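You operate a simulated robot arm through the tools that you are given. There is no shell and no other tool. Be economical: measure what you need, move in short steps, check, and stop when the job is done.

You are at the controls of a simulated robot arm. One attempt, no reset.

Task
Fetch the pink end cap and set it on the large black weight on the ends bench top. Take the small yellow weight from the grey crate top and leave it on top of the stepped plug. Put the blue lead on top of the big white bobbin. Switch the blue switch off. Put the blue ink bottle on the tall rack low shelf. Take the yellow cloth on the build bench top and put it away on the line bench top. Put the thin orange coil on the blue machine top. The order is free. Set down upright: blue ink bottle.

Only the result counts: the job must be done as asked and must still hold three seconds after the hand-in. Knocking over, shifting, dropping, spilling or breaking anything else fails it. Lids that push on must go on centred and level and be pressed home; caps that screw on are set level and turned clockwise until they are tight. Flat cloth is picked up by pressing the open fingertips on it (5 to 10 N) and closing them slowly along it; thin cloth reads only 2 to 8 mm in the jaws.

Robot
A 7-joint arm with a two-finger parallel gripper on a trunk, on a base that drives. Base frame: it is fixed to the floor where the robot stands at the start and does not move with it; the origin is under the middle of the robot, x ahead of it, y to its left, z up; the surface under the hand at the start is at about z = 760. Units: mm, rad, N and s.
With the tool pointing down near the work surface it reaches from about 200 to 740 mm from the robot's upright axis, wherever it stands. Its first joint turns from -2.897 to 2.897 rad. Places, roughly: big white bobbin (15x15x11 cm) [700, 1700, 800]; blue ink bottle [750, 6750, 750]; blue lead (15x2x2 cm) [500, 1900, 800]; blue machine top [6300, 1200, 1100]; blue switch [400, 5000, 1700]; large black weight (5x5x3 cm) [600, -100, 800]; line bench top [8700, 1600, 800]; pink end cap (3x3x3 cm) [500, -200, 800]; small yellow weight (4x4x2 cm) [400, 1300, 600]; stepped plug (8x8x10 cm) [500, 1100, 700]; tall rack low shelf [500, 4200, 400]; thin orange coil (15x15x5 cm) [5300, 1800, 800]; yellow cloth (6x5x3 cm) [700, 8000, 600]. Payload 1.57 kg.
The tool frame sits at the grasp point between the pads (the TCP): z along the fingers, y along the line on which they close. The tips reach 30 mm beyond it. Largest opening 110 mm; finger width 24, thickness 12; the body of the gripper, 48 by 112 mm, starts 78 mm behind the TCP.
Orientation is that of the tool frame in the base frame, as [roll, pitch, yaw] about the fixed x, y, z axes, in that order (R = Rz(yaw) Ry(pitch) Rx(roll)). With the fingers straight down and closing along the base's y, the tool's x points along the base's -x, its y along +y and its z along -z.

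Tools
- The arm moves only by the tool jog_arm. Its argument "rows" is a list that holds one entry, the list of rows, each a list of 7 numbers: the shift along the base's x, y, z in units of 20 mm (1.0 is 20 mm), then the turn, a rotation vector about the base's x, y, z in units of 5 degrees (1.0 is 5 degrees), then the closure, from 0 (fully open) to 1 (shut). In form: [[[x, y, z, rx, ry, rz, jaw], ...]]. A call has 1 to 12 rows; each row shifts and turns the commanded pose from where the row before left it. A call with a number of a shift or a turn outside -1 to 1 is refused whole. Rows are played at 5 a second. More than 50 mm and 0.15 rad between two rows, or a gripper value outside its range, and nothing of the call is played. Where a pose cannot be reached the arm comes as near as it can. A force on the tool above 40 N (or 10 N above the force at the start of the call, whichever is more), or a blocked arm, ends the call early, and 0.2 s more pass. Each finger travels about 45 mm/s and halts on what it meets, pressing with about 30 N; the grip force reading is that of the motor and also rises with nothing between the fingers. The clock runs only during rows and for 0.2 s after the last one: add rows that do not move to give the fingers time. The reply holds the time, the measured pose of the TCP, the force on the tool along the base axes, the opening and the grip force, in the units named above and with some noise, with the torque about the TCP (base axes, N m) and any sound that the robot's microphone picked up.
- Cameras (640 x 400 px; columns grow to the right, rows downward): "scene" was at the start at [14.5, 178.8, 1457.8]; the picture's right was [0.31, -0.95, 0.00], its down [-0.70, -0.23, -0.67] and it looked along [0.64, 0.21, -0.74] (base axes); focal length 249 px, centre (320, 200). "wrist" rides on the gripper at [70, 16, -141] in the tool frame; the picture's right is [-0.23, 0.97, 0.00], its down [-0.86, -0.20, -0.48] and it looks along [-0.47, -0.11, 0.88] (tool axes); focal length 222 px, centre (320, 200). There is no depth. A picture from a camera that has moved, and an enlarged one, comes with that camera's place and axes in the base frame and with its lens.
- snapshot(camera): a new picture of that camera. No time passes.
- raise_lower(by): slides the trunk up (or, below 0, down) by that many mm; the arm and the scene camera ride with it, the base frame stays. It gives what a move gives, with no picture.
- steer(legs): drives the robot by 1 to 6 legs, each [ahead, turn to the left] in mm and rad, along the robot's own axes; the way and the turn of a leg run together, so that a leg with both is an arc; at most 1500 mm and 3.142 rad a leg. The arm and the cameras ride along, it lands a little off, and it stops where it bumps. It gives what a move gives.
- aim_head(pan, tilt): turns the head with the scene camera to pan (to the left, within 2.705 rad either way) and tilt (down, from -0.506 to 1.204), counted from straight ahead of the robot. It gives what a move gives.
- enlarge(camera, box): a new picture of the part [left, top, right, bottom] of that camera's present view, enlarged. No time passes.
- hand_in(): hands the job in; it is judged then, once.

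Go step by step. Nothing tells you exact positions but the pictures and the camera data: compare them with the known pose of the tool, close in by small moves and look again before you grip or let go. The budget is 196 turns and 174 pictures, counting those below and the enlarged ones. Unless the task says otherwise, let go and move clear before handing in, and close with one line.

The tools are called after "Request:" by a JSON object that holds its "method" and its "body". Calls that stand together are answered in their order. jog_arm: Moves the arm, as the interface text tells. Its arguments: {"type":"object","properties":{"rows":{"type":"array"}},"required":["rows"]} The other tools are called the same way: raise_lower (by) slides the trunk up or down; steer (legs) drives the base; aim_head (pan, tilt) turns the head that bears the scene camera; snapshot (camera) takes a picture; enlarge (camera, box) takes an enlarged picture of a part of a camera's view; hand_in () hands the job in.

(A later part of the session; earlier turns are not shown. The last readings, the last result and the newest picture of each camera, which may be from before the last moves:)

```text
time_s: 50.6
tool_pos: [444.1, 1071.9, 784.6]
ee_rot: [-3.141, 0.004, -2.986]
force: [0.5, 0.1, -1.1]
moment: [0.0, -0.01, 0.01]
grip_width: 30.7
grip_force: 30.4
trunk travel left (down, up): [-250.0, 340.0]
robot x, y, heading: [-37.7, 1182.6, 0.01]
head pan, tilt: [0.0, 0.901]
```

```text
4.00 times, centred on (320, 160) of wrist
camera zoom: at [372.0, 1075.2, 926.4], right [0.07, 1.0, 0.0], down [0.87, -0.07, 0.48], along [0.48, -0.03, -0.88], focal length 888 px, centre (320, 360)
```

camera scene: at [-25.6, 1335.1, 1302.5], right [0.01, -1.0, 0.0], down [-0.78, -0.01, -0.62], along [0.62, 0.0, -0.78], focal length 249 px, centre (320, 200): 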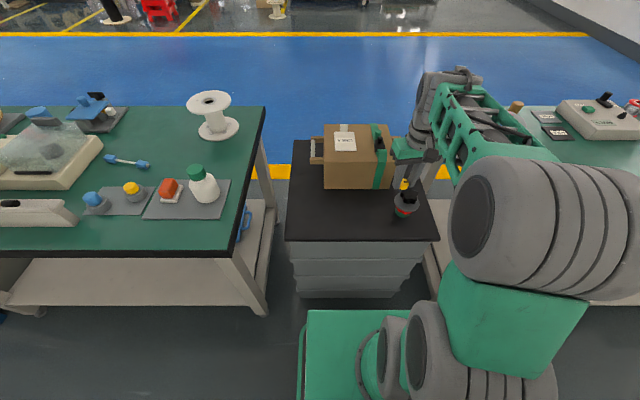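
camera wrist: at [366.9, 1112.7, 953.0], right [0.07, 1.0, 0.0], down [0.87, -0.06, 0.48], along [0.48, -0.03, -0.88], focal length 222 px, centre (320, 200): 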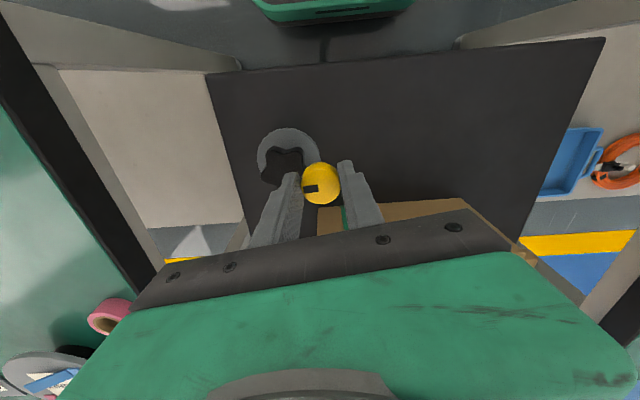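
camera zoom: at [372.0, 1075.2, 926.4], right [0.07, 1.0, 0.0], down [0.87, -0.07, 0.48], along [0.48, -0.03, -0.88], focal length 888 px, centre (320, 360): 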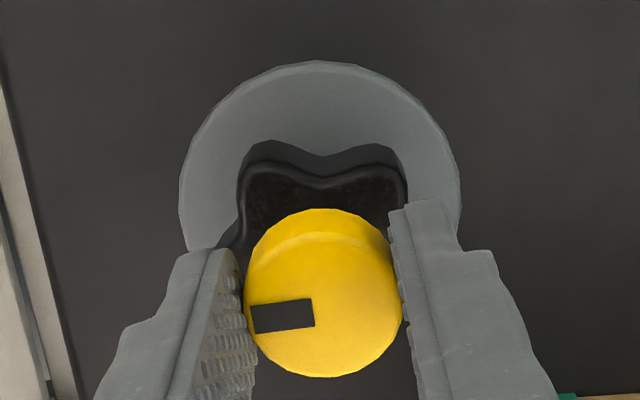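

Cross-checking both views, the plug's axis is about 4 mm further out in x. I'll correct and lower towards contact at TCP z≈772.

Request:
{"method": "jog_arm", "body": {"rows": [[[0.2, 0.04, -0.15, 0, 0, 0, 0.8], [0, 0, -0.15, 0, 0, 0, 0.8], [0, 0, -0.1, 0, 0, 0, 0.8]]]}}

Request:
{"method": "enlarge", "body": {"camera": "scene", "box": [360, 160, 456, 220]}}

Request:
{"method": "enlarge", "body": {"camera": "wrist", "box": [240, 110, 400, 210]}}

```text
time_s: 51.4
tool_pos: [450.4, 1071.9, 777.2]
ee_rot: [-3.141, 0.004, -2.985]
force: [1.0, 0.7, -0.5]
moment: [-0.01, -0.02, 0.01]
grip_width: 30.7
grip_force: 30.2
trunk travel left (down, up): [-250.0, 340.0]
robot x, y, heading: [-39.4, 1180.2, 0.006]
head pan, tilt: [0.0, 0.901]
```

```text
6.67 times, centred on (408, 190) of scene
camera zoom: at [-25.5, 1335.0, 1302.5], right [0.01, -1.0, 0.0], down [-0.78, -0.01, -0.62], along [0.62, 0.0, -0.78], focal length 1662 px, centre (-267, 267)
```

zoom: 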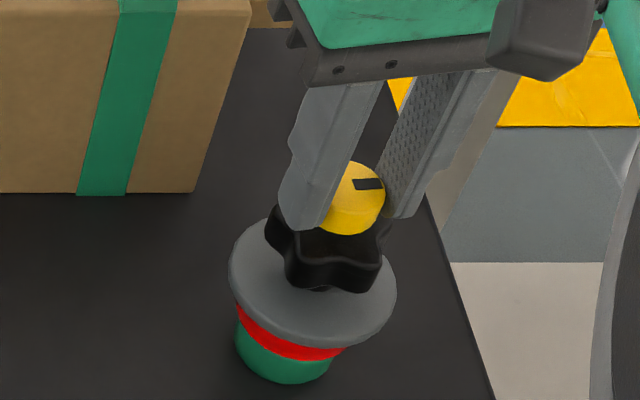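

```text
4.00 times, centred on (320, 160) of wrist
camera zoom: at [376.5, 1075.9, 918.8], right [0.07, 1.0, 0.0], down [0.87, -0.07, 0.48], along [0.48, -0.03, -0.88], focal length 888 px, centre (320, 360)
```

zoom: 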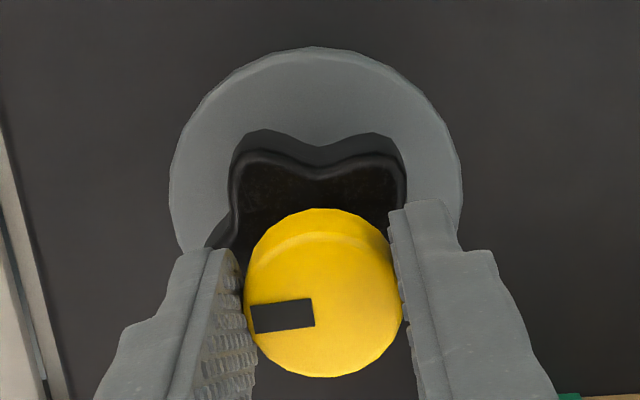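

Comparing the knob with the weight directly, x≈446 is best. I'll shift back slightly and lower to contact.

Request:
{"method": "jog_arm", "body": {"rows": [[[-0.2, 0.08, -0.1, 0, 0, 0, 0.8], [0, 0, -0.08, 0, 0, 0, 0.8], [0, 0, 0, 0, 0, 0, 0.8]]]}}

Request:
{"method": "enlarge", "body": {"camera": "scene", "box": [376, 175, 440, 215]}}

```text
time_s: 52.2
tool_pos: [444.7, 1073.5, 775.3]
ee_rot: [-3.141, 0.003, -2.985]
force: [-0.3, -0.6, -0.8]
moment: [0.0, 0.01, 0.05]
grip_width: 31.0
grip_force: 30.1
trunk travel left (down, up): [-250.0, 340.0]
robot x, y, heading: [-41.5, 1176.3, 0.007]
head pan, tilt: [0.0, 0.901]
```

```text
10.00 times, centred on (408, 195) of scene
camera zoom: at [-25.5, 1335.0, 1302.5], right [0.01, -1.0, 0.0], down [-0.78, -0.01, -0.62], along [0.62, 0.0, -0.78], focal length 2493 px, centre (-560, 250)
```

zoom: 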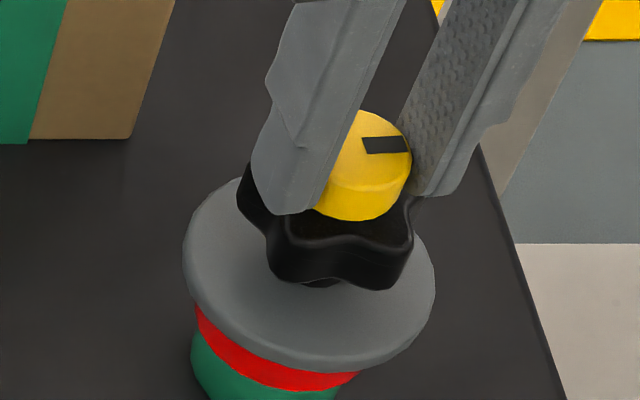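

Allowing for parallax, the offset is only 2–3 mm, so the weight is well over the knob. Lowering to contact.

Request:
{"method": "jog_arm", "body": {"rows": [[[0, 0.03, -0.07, 0, 0, 0, 0.8], [0, 0, -0.07, 0, 0, 0, 0.8], [0, 0, 0, 0, 0, 0, 0.8]]]}}

Request:
{"method": "enlarge", "body": {"camera": "wrist", "box": [240, 110, 400, 210]}}

```text
time_s: 53.0
tool_pos: [445.9, 1072.4, 771.3]
ee_rot: [-3.142, 0.003, -2.987]
force: [-0.5, 0.4, -0.6]
moment: [-0.02, 0.0, 0.03]
grip_width: 30.5
grip_force: 30.2
trunk travel left (down, up): [-250.0, 340.0]
robot x, y, heading: [-43.2, 1182.3, 0.005]
head pan, tilt: [0.0, 0.901]
```

```text
4.00 times, centred on (320, 160) of wrist
camera zoom: at [372.2, 1077.9, 913.0], right [0.07, 1.0, 0.0], down [0.87, -0.07, 0.48], along [0.48, -0.03, -0.88], focal length 888 px, centre (320, 360)
```

zoom: 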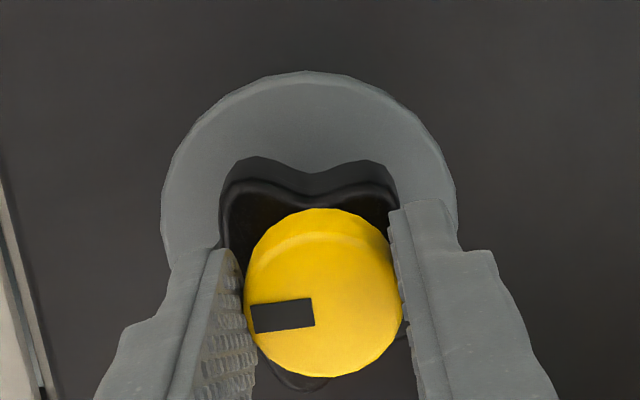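

The knob's fifth lobe is now visible; the centre is about 2 mm to the right of the weight. I'll nudge and lower.

Request:
{"method": "jog_arm", "body": {"rows": [[[0, -0.1, -0.05, 0, 0, 0, 0.8], [0, 0, -0.07, 0, 0, 0, 0.8], [0, 0, 0, 0, 0, 0, 0.8]]]}}

```text
time_s: 53.8
tool_pos: [445.5, 1070.0, 768.1]
ee_rot: [-3.141, 0.004, -2.985]
force: [-0.3, 0.9, -0.5]
moment: [0.0, 0.01, 0.0]
grip_width: 30.5
grip_force: 30.1
trunk travel left (down, up): [-250.0, 340.0]
robot x, y, heading: [-40.7, 1181.8, 0.008]
head pan, tilt: [0.0, 0.901]
```

Request:
{"method": "jog_arm", "body": {"rows": [[[0, 0, -0.07, 0, 0, 0, 0.8], [0, 0, -0.07, 0, 0, 0, 0.8], [0, 0, 0, 0, 0, 0, 0.8]]]}}

Request:
{"method": "enlarge", "body": {"camera": "scene", "box": [376, 175, 440, 215]}}

```text
time_s: 54.6
tool_pos: [444.4, 1071.5, 767.2]
ee_rot: [-3.14, 0.006, -2.987]
force: [-1.2, 0.0, 7.1]
moment: [0.02, 0.1, 0.04]
grip_width: 30.8
grip_force: 29.6
trunk travel left (down, up): [-250.0, 340.0]
robot x, y, heading: [-43.3, 1180.5, 0.006]
head pan, tilt: [0.0, 0.901]
```

```text
10.00 times, centred on (408, 195) of scene
camera zoom: at [-26.1, 1335.1, 1302.7], right [0.01, -1.0, 0.0], down [-0.78, -0.01, -0.62], along [0.62, 0.0, -0.78], focal length 2493 px, centre (-560, 250)
```

zoom: 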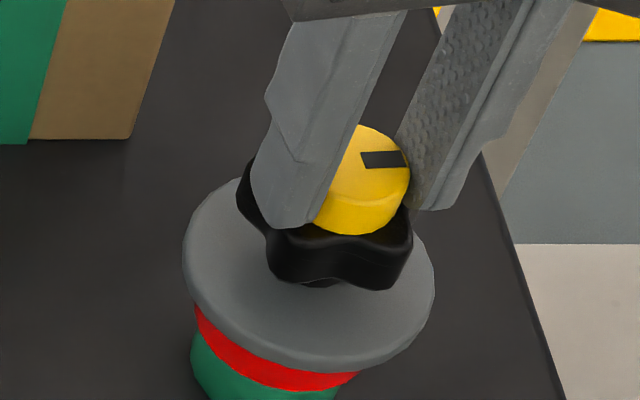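

Contact is felt, and the flange geometry says it is centred to within about 2 mm. I'll release and lift.

Request:
{"method": "jog_arm", "body": {"rows": [[[0, 0, 0.06, 0, 0, 0, 0.8], [0, 0, 0, 0, 0, 0, 0.7], [0, 0, 0, 0, 0, 0, 0.6], [0, 0, 0, 0, 0, 0, 0.45], [0, 0, 0, 0, 0, 0, 0.4], [0, 0, 1, 0, 0, 0, 0.4], [0, 0, 1, 0, 0, 0, 0.4], [0, 0, 1, 0, 0, 0, 0.4], [0, 0, 1, 0, 0, 0, 0.3], [0, 0, 1, 0, 0, 0, 0.2], [0, 0, 1, 0, 0, 0, 0], [0, 0, 1, 0, 0, 0, 0]]]}}

Request:
{"method": "snapshot", "body": {"camera": "wrist"}}

Request:
{"method": "enlarge", "body": {"camera": "scene", "box": [376, 175, 440, 215]}}

```text
time_s: 57.2
tool_pos: [444.5, 1071.5, 906.4]
ee_rot: [3.142, 0.005, -2.987]
force: [1.1, -0.7, -0.3]
moment: [-0.01, 0.01, -0.01]
grip_width: 110.1
grip_force: 0.0
trunk travel left (down, up): [-250.0, 340.0]
robot x, y, heading: [-40.5, 1181.7, 0.004]
head pan, tilt: [0.0, 0.901]
```

```text
131 pictures are left
camera wrist: at [372.9, 1076.3, 1048.5], right [0.07, 1.0, 0.0], down [0.87, -0.07, 0.48], along [0.48, -0.03, -0.88], focal length 222 px, centre (320, 200)
```

wrist: 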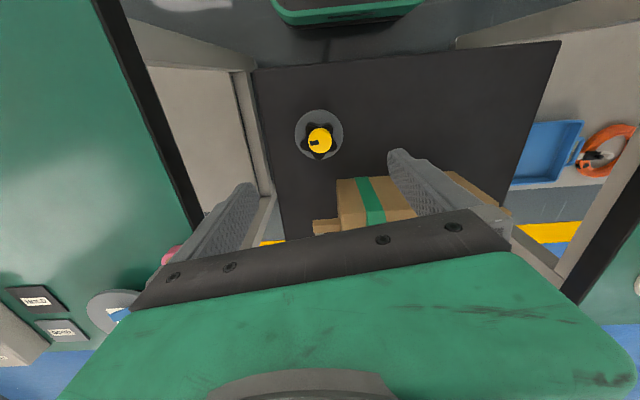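

```text
10.00 times, centred on (408, 195) of scene
camera zoom: at [-25.5, 1335.0, 1302.5], right [0.01, -1.0, 0.0], down [-0.78, -0.01, -0.62], along [0.62, 0.0, -0.78], focal length 2493 px, centre (-560, 250)
```

zoom: 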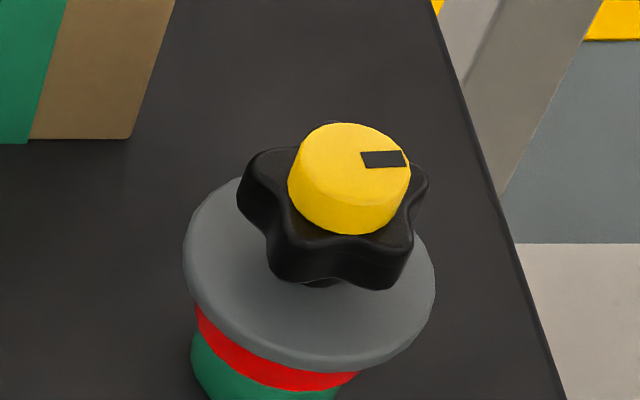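

The yellow weight sits well on the plug. Next comes the blue lead (about [547,1940]) and the white bobbin (about [726,1696]) on the next bench; I'll raise, retract and drive there.

Request:
{"method": "raise_lower", "body": {"by": 150}}

Request:
{"method": "jog_arm", "body": {"rows": [[[-1, 0.9, 0, 0, 0, 0, 0], [-1, 0.9, 0, 0, 0, 0, 0], [-1, 0.9, 0, 0, 0, 0, 0], [-1, 0.9, 0, 0, 0, 0, 0], [-1, 0.9, 0, 0, 0, 0, 0], [0, 1, 0, 0, 0, 0, 0]]]}}

Request:
{"method": "steer", "body": {"legs": [[-150, 0], [0, 1.565], [600, 0], [0, -1.571], [160, 0]]}}

Request:
{"method": "snapshot", "body": {"camera": "scene"}}

Request:
{"method": "snapshot", "body": {"camera": "wrist"}}

```text
time_s: 58.9
tool_pos: [446.2, 1072.6, 1057.9]
ee_rot: [3.141, 0.003, -2.986]
force: [0.2, -0.4, -0.6]
moment: [0.0, -0.02, 0.01]
grip_width: 110.1
grip_force: 0.0
trunk travel left (down, up): [-400.0, 190.0]
robot x, y, heading: [-40.4, 1178.8, 0.004]
head pan, tilt: [0.0, 0.901]
```

```text
time_s: 60.3
tool_pos: [345.2, 1182.1, 1056.9]
ee_rot: [-3.141, 0.003, -2.986]
force: [-0.6, 0.0, 1.1]
moment: [-0.01, -0.01, -0.01]
grip_width: 109.9
grip_force: 0.0
trunk travel left (down, up): [-400.0, 190.0]
robot x, y, heading: [-37.6, 1177.3, 0.006]
head pan, tilt: [0.0, 0.901]
```

```text
time_s: 73.4
tool_pos: [347.0, 1762.6, 1056.6]
ee_rot: [3.142, 0.003, -3.013]
force: [0.0, -0.7, 0.8]
moment: [-0.03, 0.0, -0.02]
grip_width: 110.0
grip_force: 0.1
trunk travel left (down, up): [-400.0, 190.0]
robot x, y, heading: [-36.6, 1773.5, -0.018]
head pan, tilt: [0.0, 0.901]
```

```text
129 pictures are left
camera scene: at [-20.8, 1925.9, 1452.5], right [-0.02, -1.0, 0.0], down [-0.78, 0.02, -0.62], along [0.62, -0.01, -0.78], focal length 249 px, centre (320, 200)
```

scene: 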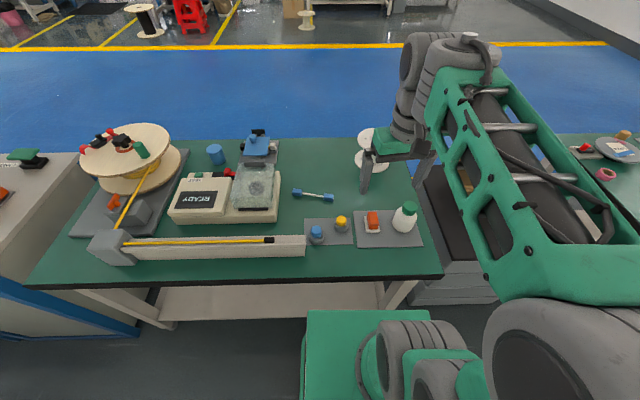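

```text
128 pictures are left
camera wrist: at [273.6, 1769.6, 1198.6], right [0.1, 0.99, 0.0], down [0.87, -0.09, 0.48], along [0.48, -0.05, -0.88], focal length 222 px, centre (320, 200)
```

wrist: 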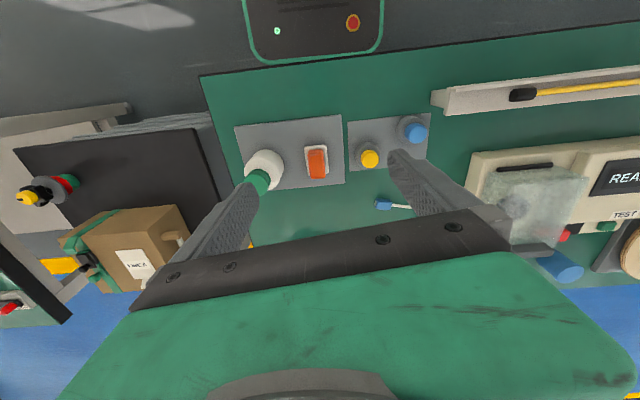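

The blue lead lies at about [544,1942]. I'll take a close-up to get its ends and direction.

Request:
{"method": "enlarge", "body": {"camera": "scene", "box": [265, 170, 361, 230]}}

Request:
{"method": "enlarge", "body": {"camera": "scene", "box": [330, 115, 426, 175]}}

```text
6.67 times, centred on (313, 200) of scene
camera zoom: at [-20.8, 1925.9, 1452.5], right [-0.02, -1.0, 0.0], down [-0.78, 0.02, -0.62], along [0.62, -0.01, -0.78], focal length 1662 px, centre (367, 200)
```

zoom: 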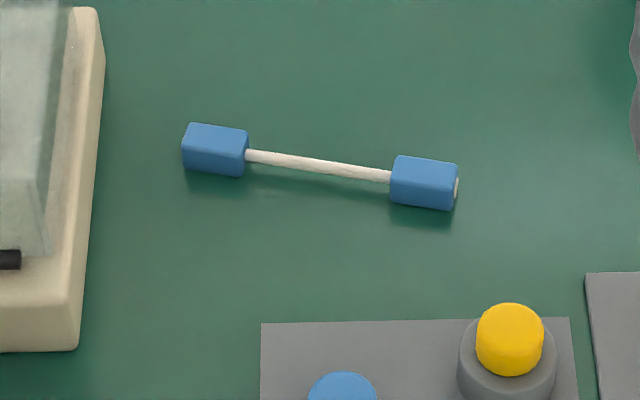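

```text
6.67 times, centred on (378, 145) of scene
camera zoom: at [-20.8, 1925.9, 1452.5], right [-0.02, -1.0, 0.0], down [-0.78, 0.02, -0.62], along [0.62, -0.01, -0.78], focal length 1662 px, centre (-67, 567)
```

zoom: 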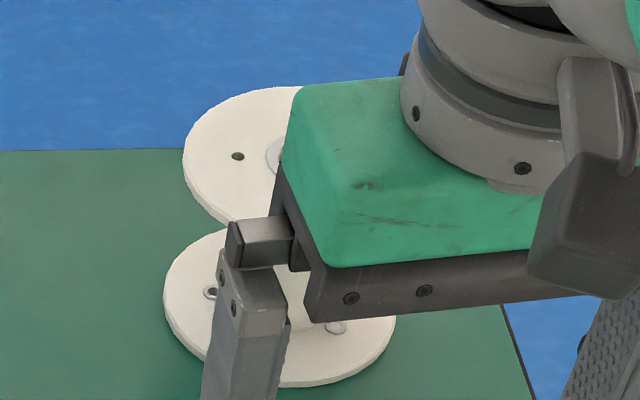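

The lead's midpoint is at about [545,1942], lying mostly along y with a slight tilt. I'll turn the hand so the fingers close across it and move above the middle.

Request:
{"method": "jog_arm", "body": {"rows": [[[0.7, 0.64, -0.4, 0, 0, 1, 0], [0.7, 0.64, -0.4, 0, 0, 1, 0], [0.7, 0.64, -0.4, 0, 0, 1, 0], [0.7, 0.64, -0.4, 0, 0, 1, 0], [0.7, 0.64, -0.4, 0, 0, 1, 0], [0.7, 0.64, -0.4, 0, 0, 1, 0], [0.7, 0.64, -0.4, 0, 0, 1, 0], [0.7, 0.64, -0.4, 0, 0, 1, 0], [0.7, 0.64, -0.4, 0, 0, 1, 0], [0.7, 0.64, -0.4, 0, 0, 1, 0], [0.7, 0.64, -0.4, 0, 0, 1, 0], [0.7, 0.64, -0.4, 0, 0, 1, 0]]]}}

Request:
{"method": "jog_arm", "body": {"rows": [[[0.7, 0.64, -0.4, 0, 0, 1, 0], [0.7, 0.64, -0.4, 0, 0, 0.9, 0]]]}}

Request:
{"method": "snapshot", "body": {"camera": "wrist"}}

```text
time_s: 76.0
tool_pos: [514.8, 1916.9, 961.2]
ee_rot: [-3.141, 0.003, -1.965]
force: [-1.0, 0.2, 0.6]
moment: [0.02, 0.04, -0.02]
grip_width: 110.1
grip_force: 0.1
trunk travel left (down, up): [-400.0, 190.0]
robot x, y, heading: [-35.7, 1771.6, -0.025]
head pan, tilt: [0.0, 0.901]
```

```text
time_s: 76.6
tool_pos: [543.0, 1941.6, 945.2]
ee_rot: [-3.141, 0.003, -1.799]
force: [-0.7, -0.5, -0.4]
moment: [-0.01, 0.01, -0.01]
grip_width: 110.1
grip_force: 0.1
trunk travel left (down, up): [-400.0, 190.0]
robot x, y, heading: [-39.3, 1773.1, -0.02]
head pan, tilt: [0.0, 0.901]
```

```text
125 pictures are left
camera wrist: at [510.4, 1877.7, 1087.0], right [-0.9, 0.44, 0.0], down [0.39, 0.79, 0.48], along [0.21, 0.43, -0.88], focal length 222 px, centre (320, 200)
```

wrist: 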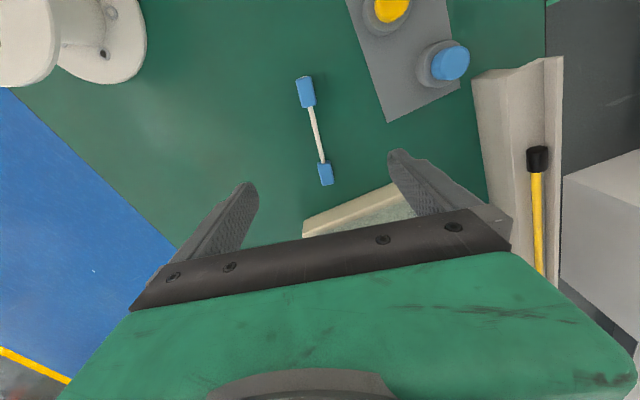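

The midpoint refines to [546.5,1939]. I'll align, narrow the opening and lower.

Request:
{"method": "jog_arm", "body": {"rows": [[[0.17, -0.15, -1, 0, 0, -0.15, 0.1], [0, 0, -1, 0, 0, 0, 0.2], [0, 0, -1, 0, 0, 0, 0.3], [0, 0, -1, 0, 0, 0, 0.4], [0, 0, -1, 0, 0, 0, 0.5], [0, 0, -1, 0, 0, 0, 0.5]]]}}

Request:
{"method": "snapshot", "body": {"camera": "wrist"}}

```text
time_s: 78.0
tool_pos: [544.4, 1939.0, 824.1]
ee_rot: [3.14, 0.004, -1.812]
force: [0.5, 0.4, 0.2]
moment: [0.02, -0.01, -0.01]
grip_width: 55.0
grip_force: 0.1
trunk travel left (down, up): [-400.0, 190.0]
robot x, y, heading: [-38.2, 1772.6, -0.023]
head pan, tilt: [0.0, 0.901]
```

```text
124 pictures are left
camera wrist: at [511.1, 1874.5, 965.2], right [-0.89, 0.45, 0.0], down [0.4, 0.78, 0.48], along [0.22, 0.43, -0.88], focal length 222 px, centre (320, 200)
```

wrist: 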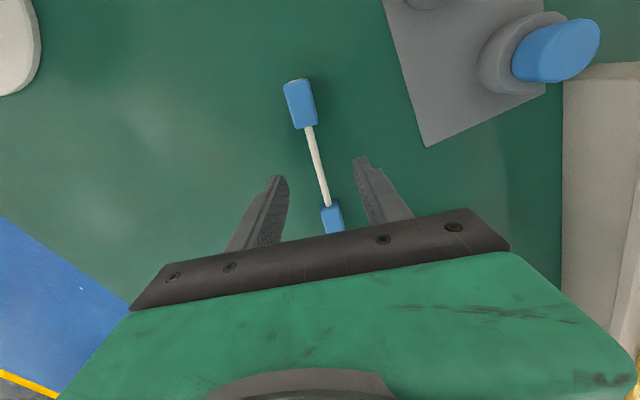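

The rod is between the fingers. I'll lower to just above the table, then close.

Request:
{"method": "jog_arm", "body": {"rows": [[[0.05, 0, -0.7, 0, 0, 0, 0.5], [0, 0, -0.5, 0, 0, 0, 0.5], [0, 0, -0.15, 0, 0, 0, 0.5], [0, 0, -0.15, 0, 0, 0, 0.5]]]}}

Request:
{"method": "snapshot", "body": {"camera": "wrist"}}

```text
time_s: 79.0
tool_pos: [545.8, 1940.3, 795.4]
ee_rot: [3.141, 0.005, -1.812]
force: [0.6, 0.2, 0.2]
moment: [-0.02, 0.01, 0.05]
grip_width: 54.9
grip_force: 0.1
trunk travel left (down, up): [-400.0, 190.0]
robot x, y, heading: [-39.5, 1771.3, -0.016]
head pan, tilt: [0.0, 0.901]
```

```text
123 pictures are left
camera wrist: at [512.7, 1874.9, 936.9], right [-0.89, 0.45, 0.0], down [0.4, 0.78, 0.48], along [0.22, 0.43, -0.88], focal length 222 px, centre (320, 200)
```

wrist: 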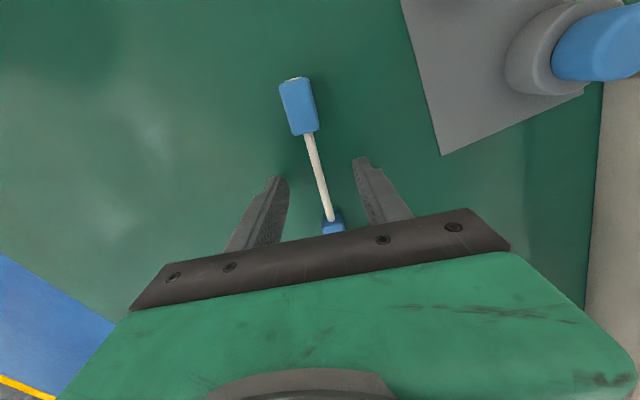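

Request:
{"method": "jog_arm", "body": {"rows": [[[0, 0, -0.1, 0, 0, 0, 0.6], [0, 0, 0, 0, 0, 0, 0.75], [0, 0, 0, 0, 0, 0, 0.9], [0, 0, 0, 0, 0, 0, 1], [0, 0, 0, 0, 0, 0, 1], [0, 0, 0, 0, 0, 0, 1], [0, 0, 0.3, 0, 0, 0, 1], [0, 0, 0.7, 0, 0, 0, 1], [0, 0, 1, 0, 0, 0, 1], [0, 0, 1, 0, 0, 0, 1]]]}}

Request:
{"method": "snapshot", "body": {"camera": "wrist"}}

Request:
{"method": "snapshot", "body": {"camera": "scene"}}

```text
time_s: 81.2
tool_pos: [546.1, 1939.2, 854.1]
ee_rot: [3.141, 0.004, -1.814]
force: [-0.1, -0.7, -1.0]
moment: [0.03, 0.0, 0.0]
grip_width: 5.8
grip_force: 25.7
trunk travel left (down, up): [-400.0, 190.0]
robot x, y, heading: [-41.3, 1772.3, -0.021]
head pan, tilt: [0.0, 0.901]
```

```text
122 pictures are left
camera wrist: at [513.0, 1874.3, 995.6], right [-0.89, 0.45, 0.0], down [0.4, 0.78, 0.48], along [0.22, 0.43, -0.88], focal length 222 px, centre (320, 200)
```

wrist: 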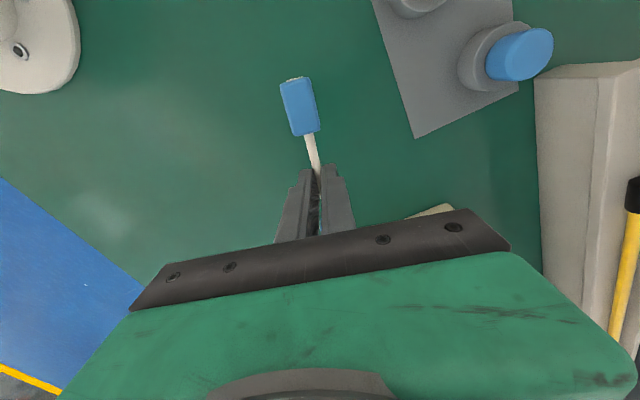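

```text
121 pictures are left
camera scene: at [-20.7, 1926.0, 1452.5], right [-0.02, -1.0, 0.0], down [-0.78, 0.02, -0.62], along [0.62, -0.01, -0.78], focal length 249 px, centre (320, 200)
```

scene: 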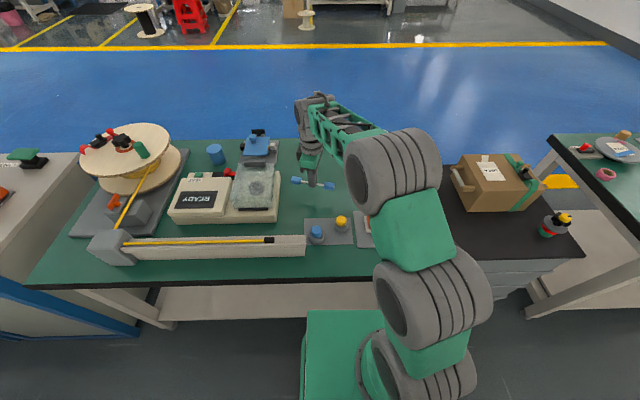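

The lead is held level. I'll lift, drive 50 mm closer for reach, and move towards the bobbin.

Request:
{"method": "jog_arm", "body": {"rows": [[[0, 0, 1, 0, 0, 0, 1], [0, 0, 1, 0, 0, 0, 1], [0, 0, 1, 0, 0, 0, 1], [0, 0, 1, 0, 0, 0, 1], [0, 0, 1, 0, 0, 0, 1], [0, 0, 1, 0, 0, 0, 1]]]}}

Request:
{"method": "steer", "body": {"legs": [[50, 0.02]]}}

Request:
{"method": "jog_arm", "body": {"rows": [[[0.3, -1, 0, 0, 0, 0, 1], [0.3, -1, 0, 0, 0, 0, 1], [0.3, -1, 0, 0, 0, 0, 1], [0.3, -1, 0, 0, 0, 0, 1], [0.3, -1, 0, 0, 0, 0, 1], [0.3, -1, 0, 0, 0, 0, 1], [0.3, -1, 0, 0, 0, 0, 1], [0.3, -1, 0, 0, 0, 0, 1]]]}}

Request:
{"method": "snapshot", "body": {"camera": "scene"}}

Request:
{"method": "snapshot", "body": {"camera": "wrist"}}

```text
time_s: 82.6
tool_pos: [546.3, 1940.0, 974.1]
ee_rot: [-3.141, 0.004, -1.814]
force: [-0.3, -0.6, -0.1]
moment: [-0.04, -0.01, 0.02]
grip_width: 5.7
grip_force: 25.7
trunk travel left (down, up): [-400.0, 190.0]
robot x, y, heading: [-37.0, 1771.5, -0.018]
head pan, tilt: [0.0, 0.901]
```

```text
time_s: 83.6
tool_pos: [594.4, 1951.4, 974.8]
ee_rot: [3.141, 0.002, -1.793]
force: [-0.7, 0.3, -1.2]
moment: [0.01, -0.03, 0.0]
grip_width: 5.7
grip_force: 25.8
trunk travel left (down, up): [-400.0, 190.0]
robot x, y, heading: [10.7, 1772.2, -0.003]
head pan, tilt: [0.0, 0.901]
```

```text
time_s: 85.4
tool_pos: [641.3, 1790.8, 975.3]
ee_rot: [3.141, 0.003, -1.792]
force: [0.1, -1.7, -1.4]
moment: [-0.01, -0.01, 0.01]
grip_width: 5.7
grip_force: 25.6
trunk travel left (down, up): [-400.0, 190.0]
robot x, y, heading: [10.5, 1775.0, -0.003]
head pan, tilt: [0.0, 0.901]
```

```text
120 pictures are left
camera scene: at [26.8, 1925.7, 1452.5], right [0.0, -1.0, 0.0], down [-0.78, 0.0, -0.62], along [0.62, 0.0, -0.78], focal length 249 px, centre (320, 200)
```

scene: 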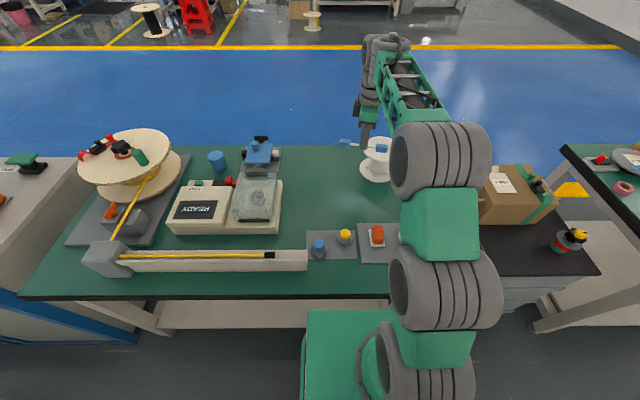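

```text
119 pictures are left
camera wrist: at [609.6, 1725.8, 1116.7], right [-0.9, 0.44, 0.0], down [0.38, 0.79, 0.48], along [0.21, 0.43, -0.88], focal length 222 px, centre (320, 200)
```

wrist: 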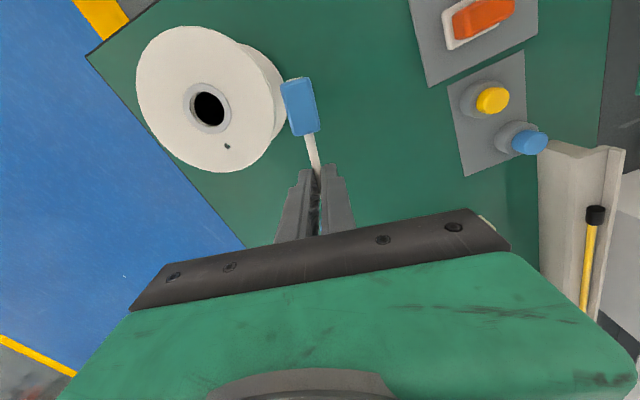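

The bobbin's top centre is at about [724,1698]. I'll move above it.

Request:
{"method": "jog_arm", "body": {"rows": [[[0.8, -0.95, 0, 0, 0, 0, 1], [0.8, -0.95, 0, 0, 0, 0, 1], [0.8, -0.95, 0, 0, 0, 0, 1], [0.8, -0.9, 0, 0, 0, 0, 1], [0.9, -0.9, 0, 0, 0, 0, 1]]]}}

Request:
{"method": "snapshot", "body": {"camera": "wrist"}}

Request:
{"method": "snapshot", "body": {"camera": "scene"}}

```text
time_s: 86.6
tool_pos: [714.7, 1705.3, 975.6]
ee_rot: [-3.141, 0.003, -1.793]
force: [-0.5, -0.1, -0.1]
moment: [-0.02, -0.06, 0.0]
grip_width: 5.6
grip_force: 25.5
out of reach, approached as far as the arm can: row 5
trunk travel left (down, up): [-400.0, 190.0]
robot x, y, heading: [14.6, 1769.5, 0.001]
head pan, tilt: [0.0, 0.901]
```

```text
118 pictures are left
camera wrist: at [682.3, 1641.2, 1116.9], right [-0.9, 0.44, 0.0], down [0.38, 0.79, 0.48], along [0.21, 0.43, -0.88], focal length 222 px, centre (320, 200)
```

wrist: 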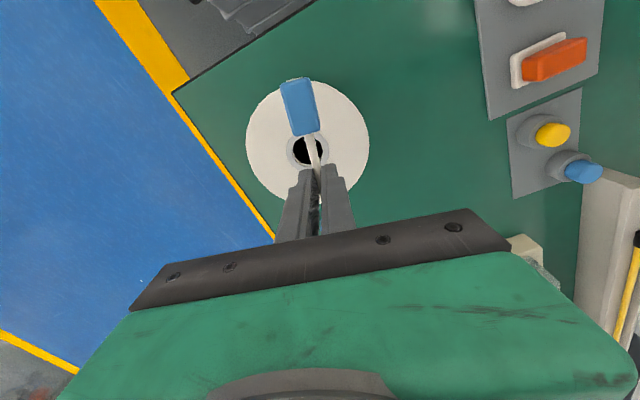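

```text
117 pictures are left
camera scene: at [26.0, 1926.2, 1452.5], right [0.0, -1.0, 0.0], down [-0.78, 0.0, -0.62], along [0.62, 0.0, -0.78], focal length 249 px, centre (320, 200)
```

scene: 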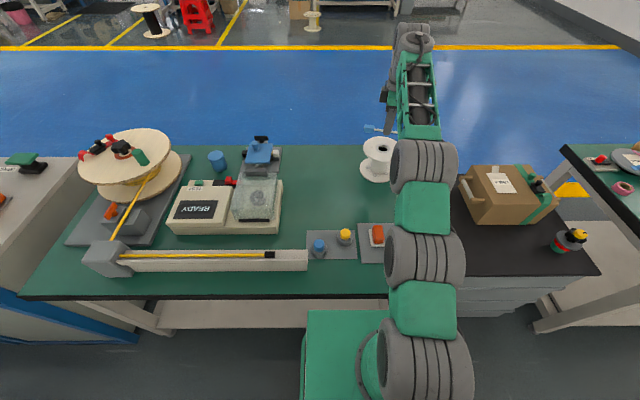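

Just at the reach limit. Raising the trunk puts the arm in a better posture, so I'll raise 100 mm, then come down and out.

Request:
{"method": "raise_lower", "body": {"by": 100}}

Request:
{"method": "jog_arm", "body": {"rows": [[[0, 0, -1, 0, 0, 0, 1], [0, 0, -1, 0, 0, 0, 1], [0, 0, -1, 0, 0, 0, 1], [0, -0.2, -1, 0, 0, 0, 1], [0.2, -0.2, -1, 0, 0, 0, 1], [0.2, -0.2, -1, 0, 0, 0, 1]]]}}

Request:
{"method": "snapshot", "body": {"camera": "wrist"}}

Request:
{"method": "enlarge", "body": {"camera": "scene", "box": [340, 100, 436, 160]}}

```text
time_s: 87.9
tool_pos: [715.6, 1706.0, 1074.2]
ee_rot: [-3.142, 0.004, -1.792]
force: [-0.4, 0.6, -0.1]
moment: [-0.02, 0.01, 0.01]
grip_width: 5.6
grip_force: 25.8
trunk travel left (down, up): [-500.0, 90.0]
robot x, y, heading: [10.3, 1769.5, -0.0]
head pan, tilt: [0.0, 0.901]
```

```text
time_s: 89.3
tool_pos: [723.7, 1694.4, 953.8]
ee_rot: [-3.141, 0.003, -1.792]
force: [-1.1, 0.0, -0.1]
moment: [0.0, 0.0, -0.03]
grip_width: 5.8
grip_force: 25.6
trunk travel left (down, up): [-500.0, 90.0]
robot x, y, heading: [9.5, 1773.5, 0.002]
head pan, tilt: [0.0, 0.901]
```

```text
116 pictures are left
camera wrist: at [692.0, 1629.1, 1096.1], right [-0.9, 0.44, 0.0], down [0.38, 0.79, 0.48], along [0.21, 0.43, -0.88], focal length 222 px, centre (320, 200)
```

wrist: 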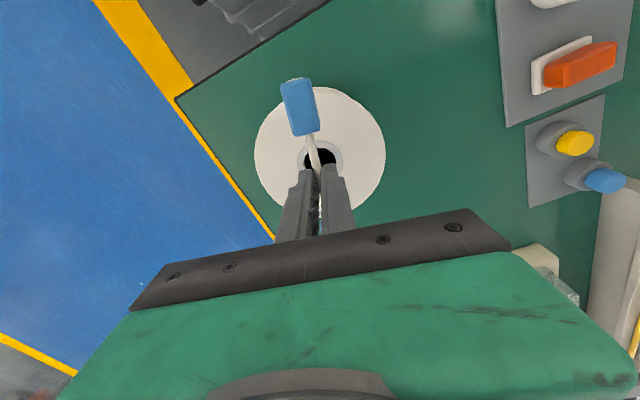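

```text
6.67 times, centred on (388, 130) of scene
camera zoom: at [27.0, 1925.7, 1552.6], right [0.0, -1.0, 0.0], down [-0.78, 0.0, -0.62], along [0.62, 0.0, -0.78], focal length 1662 px, centre (-133, 667)
```

zoom: 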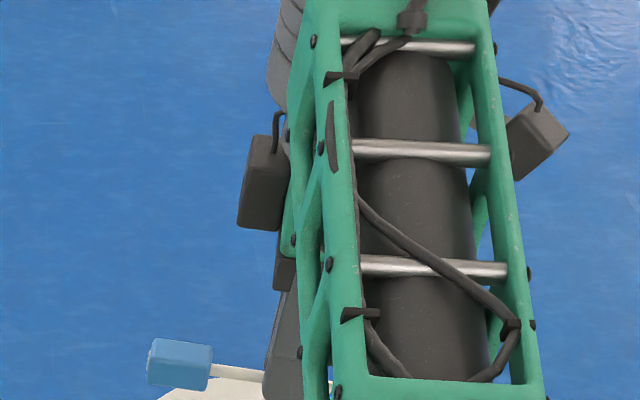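

The bobbin's centre is under the tool at [723,1692]. I'll lower to near the expected contact height of about 903.

Request:
{"method": "jog_arm", "body": {"rows": [[[0, -0.1, -0.7, 0, 0, 0, 1], [0, 0, -0.7, 0, 0, 0, 1], [0, 0, -0.5, 0, 0, 0, 1]]]}}

Request:
{"method": "snapshot", "body": {"camera": "wrist"}}

Request:
{"method": "enlarge", "body": {"camera": "scene", "box": [320, 125, 416, 185]}}

```text
time_s: 90.1
tool_pos: [724.3, 1692.5, 916.6]
ee_rot: [-3.14, 0.005, -1.792]
force: [-1.3, -1.2, -0.9]
moment: [-0.01, 0.03, 0.02]
grip_width: 5.8
grip_force: 25.6
trunk travel left (down, up): [-500.0, 90.0]
robot x, y, heading: [12.1, 1772.1, 0.004]
head pan, tilt: [0.0, 0.901]
```

```text
114 pictures are left
camera wrist: at [691.1, 1627.0, 1058.5], right [-0.9, 0.44, 0.0], down [0.38, 0.79, 0.48], along [0.21, 0.43, -0.88], focal length 222 px, centre (320, 200)
```

wrist: 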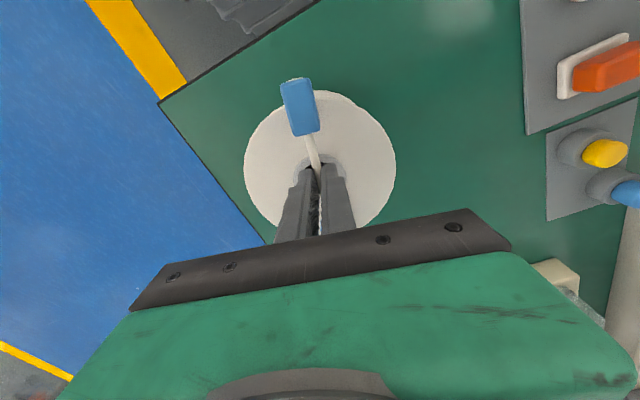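

```text
6.67 times, centred on (368, 155) of scene
camera zoom: at [26.8, 1925.8, 1552.6], right [0.0, -1.0, 0.0], down [-0.78, 0.0, -0.62], along [0.62, 0.0, -0.78], focal length 1662 px, centre (0, 500)
```

zoom: 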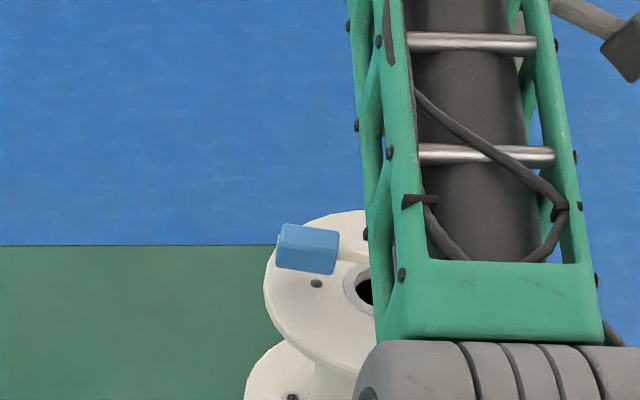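

Request:
{"method": "jog_arm", "body": {"rows": [[[0, 0, -0.3, 0, 0, 0, 1], [0, 0, -0.15, 0, 0, 0, 1], [0, 0, -0.1, 0, 0, 0, 1], [0, 0, -0.1, 0, 0, 0, 1]]]}}

Request:
{"method": "enlarge", "body": {"camera": "scene", "box": [340, 140, 388, 170]}}

```text
time_s: 91.1
tool_pos: [723.1, 1692.1, 903.7]
ee_rot: [3.141, 0.004, -1.791]
force: [-0.4, -0.3, -1.2]
moment: [0.01, -0.02, 0.04]
grip_width: 5.7
grip_force: 25.3
trunk travel left (down, up): [-500.0, 90.0]
robot x, y, heading: [12.3, 1769.0, 0.002]
head pan, tilt: [0.0, 0.901]
```

```text
13.33 times, centred on (364, 155) of scene
camera zoom: at [26.8, 1925.7, 1552.5], right [0.0, -1.0, 0.0], down [-0.78, 0.0, -0.62], along [0.62, 0.0, -0.78], focal length 3324 px, centre (-267, 800)
```

zoom: 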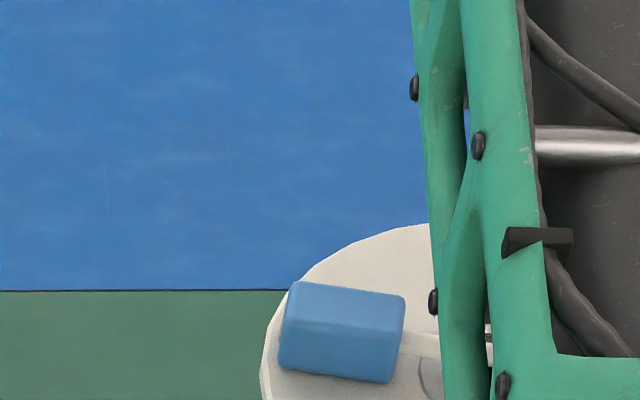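

Close to the disc; I'll lower in 2 mm steps until force shows.

Request:
{"method": "jog_arm", "body": {"rows": [[[0, 0, -0.1, 0, 0, 0, 1], [0, 0, -0.1, 0, 0, 0, 1], [0, 0, -0.1, 0, 0, 0, 1], [0, 0, 0, 0, 0, 0, 1]]]}}

Request:
{"method": "enlarge", "body": {"camera": "scene", "box": [340, 140, 388, 170]}}

```text
time_s: 92.1
tool_pos: [723.3, 1691.9, 900.1]
ee_rot: [-3.136, 0.004, -1.792]
force: [4.2, 0.4, 19.6]
moment: [0.07, -0.08, -0.07]
grip_width: 5.9
grip_force: 26.5
trunk travel left (down, up): [-500.0, 90.0]
robot x, y, heading: [10.4, 1773.4, 0.002]
head pan, tilt: [0.0, 0.901]
```

```text
13.33 times, centred on (364, 155) of scene
camera zoom: at [25.0, 1926.1, 1552.7], right [0.0, -1.0, 0.0], down [-0.78, 0.0, -0.62], along [0.62, 0.0, -0.78], focal length 3324 px, centre (-267, 800)
```

zoom: 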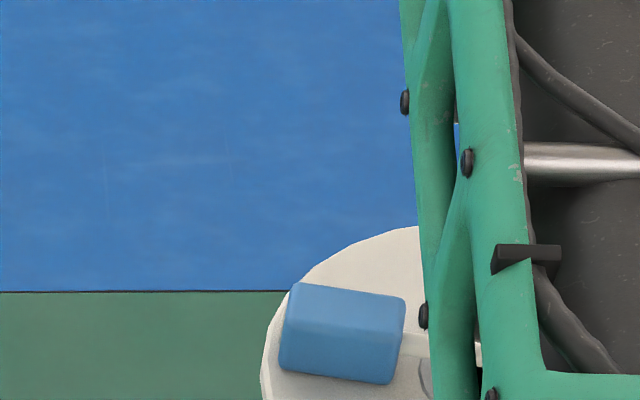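

Contact. I'll ease off, open and rise.

Request:
{"method": "jog_arm", "body": {"rows": [[[0, 0, 0.12, 0, 0, 0, 1], [0, 0, 0, 0, 0, 0, 0.92], [0, 0, 0, 0, 0, 0, 0.85], [0, 0, 0, 0, 0, 0, 0.75], [0, 0, 0, 0, 0, 0, 0.7], [0, 0, 0.5, 0, 0, 0, 0.7], [0, 0, 1, 0, 0, 0, 0.7], [0, 0, 1, 0, 0, 0, 0.7], [-0.2, 0, 1, 0, 0, 0, 0.7], [-0.5, 0, 1, 0, 0, 0, 0.7], [-0.5, 0, 1, 0, 0, 0, 0.7], [-0.5, 0, 1, 0, 0, 0, 0.5]]]}}

Request:
{"method": "snapshot", "body": {"camera": "wrist"}}

```text
time_s: 94.7
tool_pos: [688.2, 1691.7, 1031.0]
ee_rot: [3.141, 0.003, -1.793]
force: [-0.3, -0.2, -0.1]
moment: [0.0, -0.01, 0.0]
grip_width: 55.2
grip_force: 0.1
trunk travel left (down, up): [-500.0, 90.0]
robot x, y, heading: [13.7, 1769.2, -0.0]
head pan, tilt: [0.0, 0.901]
```

```text
110 pictures are left
camera wrist: at [656.7, 1626.6, 1172.1], right [-0.9, 0.44, 0.0], down [0.38, 0.79, 0.48], along [0.21, 0.43, -0.88], focal length 222 px, centre (320, 200)
```

wrist: 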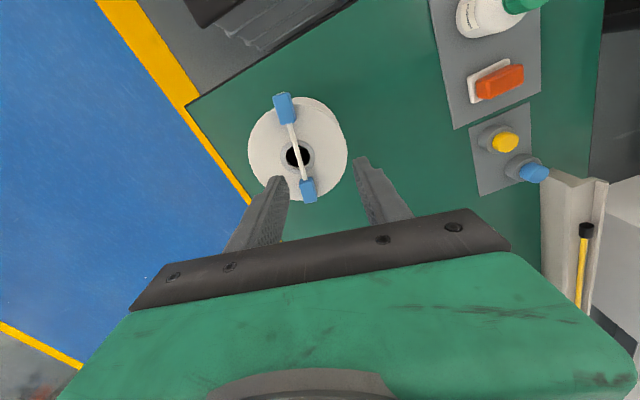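

The lead lies across the bobbin. I'll retract the arm, turn it straight, and look down the aisle for the next stops.

Request:
{"method": "jog_arm", "body": {"rows": [[[-1, 0.3, 0, 0, 0, -1, 0], [-1, 0.3, 0, 0, 0, -1, 0], [-1, 0.3, 0, 0, 0, -1, 0], [-1, 0.3, 0, 0, 0, -1, 0], [-1, 0.3, 0, 0, 0, -1, 0], [-1, 0.3, 0, 0, 0, -1, 0], [-1, 0.3, 0, 0, 0, -1, 0], [-1, 0.3, 0, 0, 0, -1, 0], [-1, 0.3, 0, 0, 0, -1, 0], [-1, 0.3, 0, 0, 0, -1, 0], [-1, 0.3, 0, 0, 0, -1, 0], [-1, 0.3, 0, 0, 0, -1, 0]]]}}

Request:
{"method": "jog_arm", "body": {"rows": [[[-1, 0, 0, 0, 0, -1, 0], [-1, 0, 0, 0, 0, -1, 0], [-1, 0, 0, 0, 0, -1, 0], [-0.5, 0, 0, 0, 0, -0.5, 0]]]}}

Request:
{"method": "aim_head", "body": {"pan": 1.45, "tilt": 0.3}}

Request:
{"method": "snapshot", "body": {"camera": "scene"}}

```text
time_s: 97.3
tool_pos: [463.1, 1764.2, 1053.5]
ee_rot: [3.141, 0.0, -2.842]
force: [0.6, 0.1, 0.9]
moment: [0.0, -0.02, 0.04]
grip_width: 110.0
grip_force: 0.0
out of reach, approached as far as the arm can: row 10, 11, 12
trunk travel left (down, up): [-500.0, 90.0]
robot x, y, heading: [10.3, 1772.6, -0.0]
head pan, tilt: [0.0, 0.901]
```

```text
time_s: 98.3
tool_pos: [396.3, 1761.6, 1065.8]
ee_rot: [-3.136, -0.023, 3.132]
force: [-0.3, 0.1, -0.3]
moment: [0.0, -0.03, 0.01]
grip_width: 110.1
grip_force: 0.1
out of reach, approached as far as the arm can: row 1, 2, 3
trunk travel left (down, up): [-500.0, 90.0]
robot x, y, heading: [12.7, 1772.8, -0.0]
head pan, tilt: [0.0, 0.901]
```

```text
time_s: 99.9
tool_pos: [397.7, 1763.8, 1066.8]
ee_rot: [-3.137, -0.015, 3.138]
force: [0.3, 0.2, -0.2]
moment: [0.0, 0.01, -0.01]
grip_width: 110.0
grip_force: 0.1
trunk travel left (down, up): [-500.0, 90.0]
robot x, y, heading: [14.2, 1771.6, 0.0]
head pan, tilt: [1.45, 0.3]
```

```text
109 pictures are left
camera scene: at [-37.7, 2018.4, 1604.3], right [0.99, -0.12, 0.0], down [-0.04, -0.29, -0.96], along [0.11, 0.95, -0.3], focal length 249 px, centre (320, 200)
```

scene: 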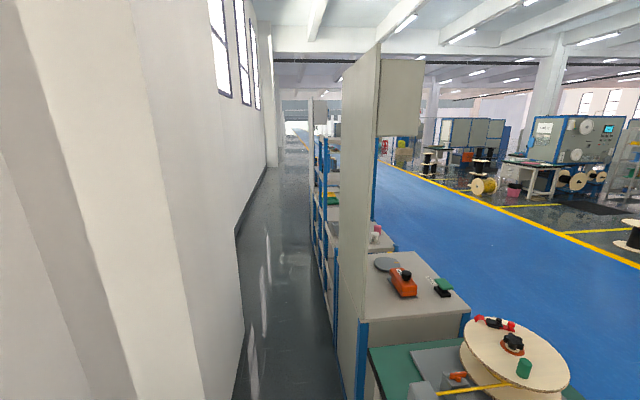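

The aisle runs between x≈-600 and x≈200. I'll back off to x≈-200, turn left and drive along to about y=4500, stopping on the way to correct.

Request:
{"method": "steer", "body": {"legs": [[-210, 0], [0, 1.571], [1400, 0]]}}

Request:
{"method": "aim_head", "body": {"pan": -0.6, "tilt": 0.3}}

Request:
{"method": "snapshot", "body": {"camera": "scene"}}

```text
time_s: 111.9
tool_pos: [-163.1, 3565.4, 1066.7]
ee_rot: [-3.137, -0.015, -1.595]
force: [0.5, -0.8, -0.6]
moment: [-0.03, -0.03, -0.02]
grip_width: 109.9
grip_force: 0.1
trunk travel left (down, up): [-500.0, 90.0]
robot x, y, heading: [-180.4, 3178.1, 1.549]
head pan, tilt: [1.45, 0.3]
```

```text
time_s: 113.9
tool_pos: [-162.9, 3566.0, 1064.9]
ee_rot: [-3.136, -0.022, -1.593]
force: [-0.1, 0.1, 0.1]
moment: [0.0, 0.01, -0.01]
grip_width: 110.0
grip_force: 0.1
trunk travel left (down, up): [-500.0, 90.0]
robot x, y, heading: [-180.8, 3180.4, 1.552]
head pan, tilt: [-0.6, 0.3]
```

```text
108 pictures are left
camera scene: at [-280.1, 3199.0, 1605.0], right [0.82, -0.58, 0.0], down [-0.17, -0.24, -0.96], along [0.55, 0.78, -0.3], focal length 249 px, centre (320, 200)
```

scene: 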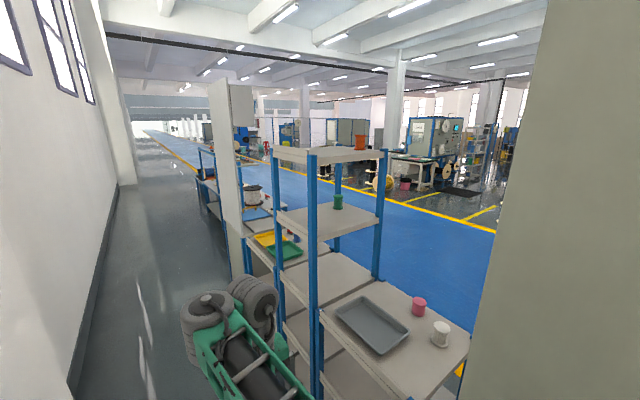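

I can see the tall rack with blue posts ahead on the right. I'll drive on to face it around y≈4200.

Request:
{"method": "steer", "body": {"legs": [[1000, 0.02]]}}

Request:
{"method": "aim_head", "body": {"pan": -1.55, "tilt": 0.5}}

Request:
{"method": "snapshot", "body": {"camera": "scene"}}

Request:
{"method": "aim_head", "body": {"pan": -0.8, "tilt": 0.1}}

Request:
{"method": "snapshot", "body": {"camera": "scene"}}

```text
time_s: 119.1
tool_pos: [-148.6, 4571.6, 1065.2]
ee_rot: [-3.137, -0.022, -1.589]
force: [-0.6, -0.4, -0.1]
moment: [0.01, 0.0, 0.03]
grip_width: 110.0
grip_force: 0.1
trunk travel left (down, up): [-500.0, 90.0]
robot x, y, heading: [-165.9, 4189.8, 1.559]
head pan, tilt: [-0.6, 0.3]
```

```text
time_s: 120.3
tool_pos: [-148.1, 4570.5, 1063.3]
ee_rot: [-3.135, -0.024, -1.589]
force: [-0.1, -0.9, 1.2]
moment: [0.02, 0.0, -0.01]
grip_width: 110.0
grip_force: 0.1
trunk travel left (down, up): [-500.0, 90.0]
robot x, y, heading: [-165.1, 4188.1, 1.555]
head pan, tilt: [-1.55, 0.499]
```

```text
107 pictures are left
camera scene: at [-227.5, 4128.5, 1586.6], right [0.01, -1.0, 0.0], down [-0.48, 0.0, -0.88], along [0.88, 0.01, -0.48], focal length 249 px, centre (320, 200)
```

scene: 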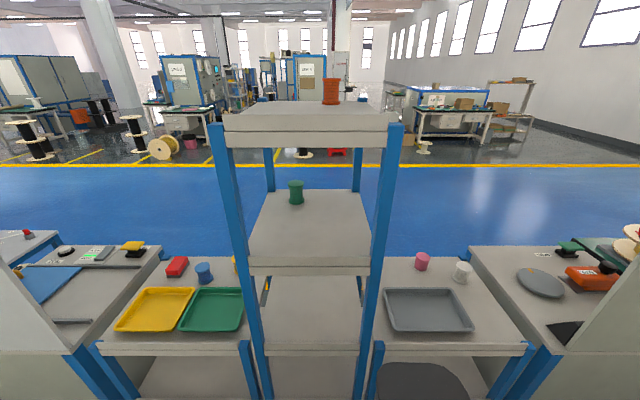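

```text
time_s: 121.4
tool_pos: [-148.5, 4570.2, 1064.0]
ee_rot: [-3.136, -0.026, -1.586]
force: [0.2, -0.1, -0.5]
moment: [0.02, 0.04, 0.0]
grip_width: 110.2
grip_force: 0.1
trunk travel left (down, up): [-500.0, 90.0]
robot x, y, heading: [-161.5, 4190.1, 1.558]
head pan, tilt: [-0.799, 0.099]
```

```text
106 pictures are left
camera scene: at [-251.6, 4190.9, 1623.5], right [0.69, -0.73, 0.0], down [-0.07, -0.07, -0.99], along [0.72, 0.68, -0.1], focal length 249 px, centre (320, 200)
```

scene: 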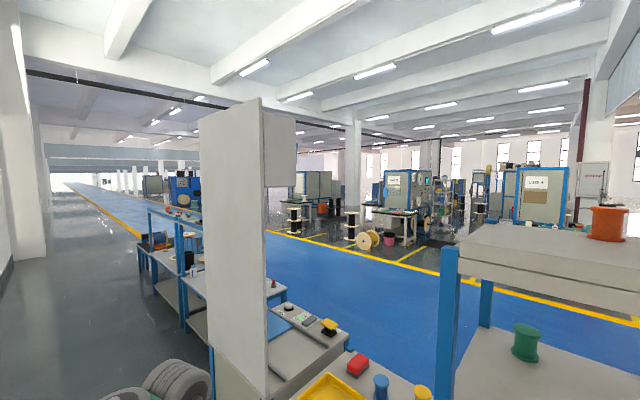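

The tall rack is beside me, and the white panel with a box at y≈5000 probably carries the switch. I'll drive on and look at it.

Request:
{"method": "steer", "body": {"legs": [[700, 0.0]]}}

Request:
{"method": "aim_head", "body": {"pan": -1.4, "tilt": -0.1}}

Request:
{"method": "snapshot", "body": {"camera": "scene"}}

```text
time_s: 125.3
tool_pos: [-138.4, 5281.9, 1063.1]
ee_rot: [-3.135, -0.025, -1.589]
force: [-0.8, -0.3, -0.7]
moment: [0.01, -0.04, -0.02]
grip_width: 109.9
grip_force: 0.0
trunk travel left (down, up): [-500.0, 90.0]
robot x, y, heading: [-150.8, 4895.6, 1.555]
head pan, tilt: [-0.799, 0.099]
```

```text
time_s: 126.3
tool_pos: [-137.5, 5281.5, 1062.6]
ee_rot: [-3.136, -0.029, -1.592]
force: [0.4, -0.5, 0.2]
moment: [-0.02, 0.03, 0.02]
grip_width: 109.9
grip_force: 0.0
trunk travel left (down, up): [-500.0, 90.0]
robot x, y, heading: [-152.0, 4898.3, 1.555]
head pan, tilt: [-1.4, -0.099]
```

```text
105 pictures are left
camera scene: at [-222.5, 4852.1, 1641.5], right [0.16, -0.99, 0.0], down [0.1, 0.02, -1.0], along [0.98, 0.16, 0.1], focal length 249 px, centre (320, 200)
```

scene: 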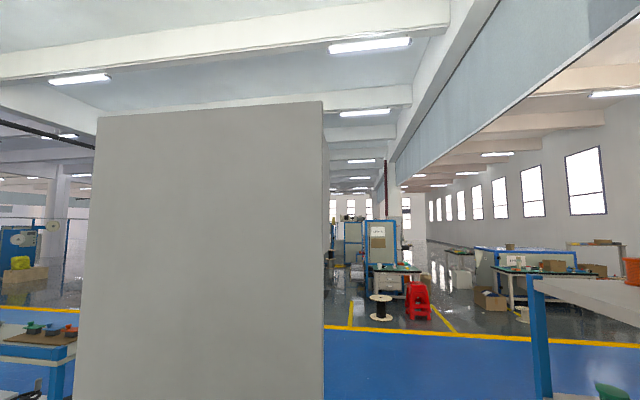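

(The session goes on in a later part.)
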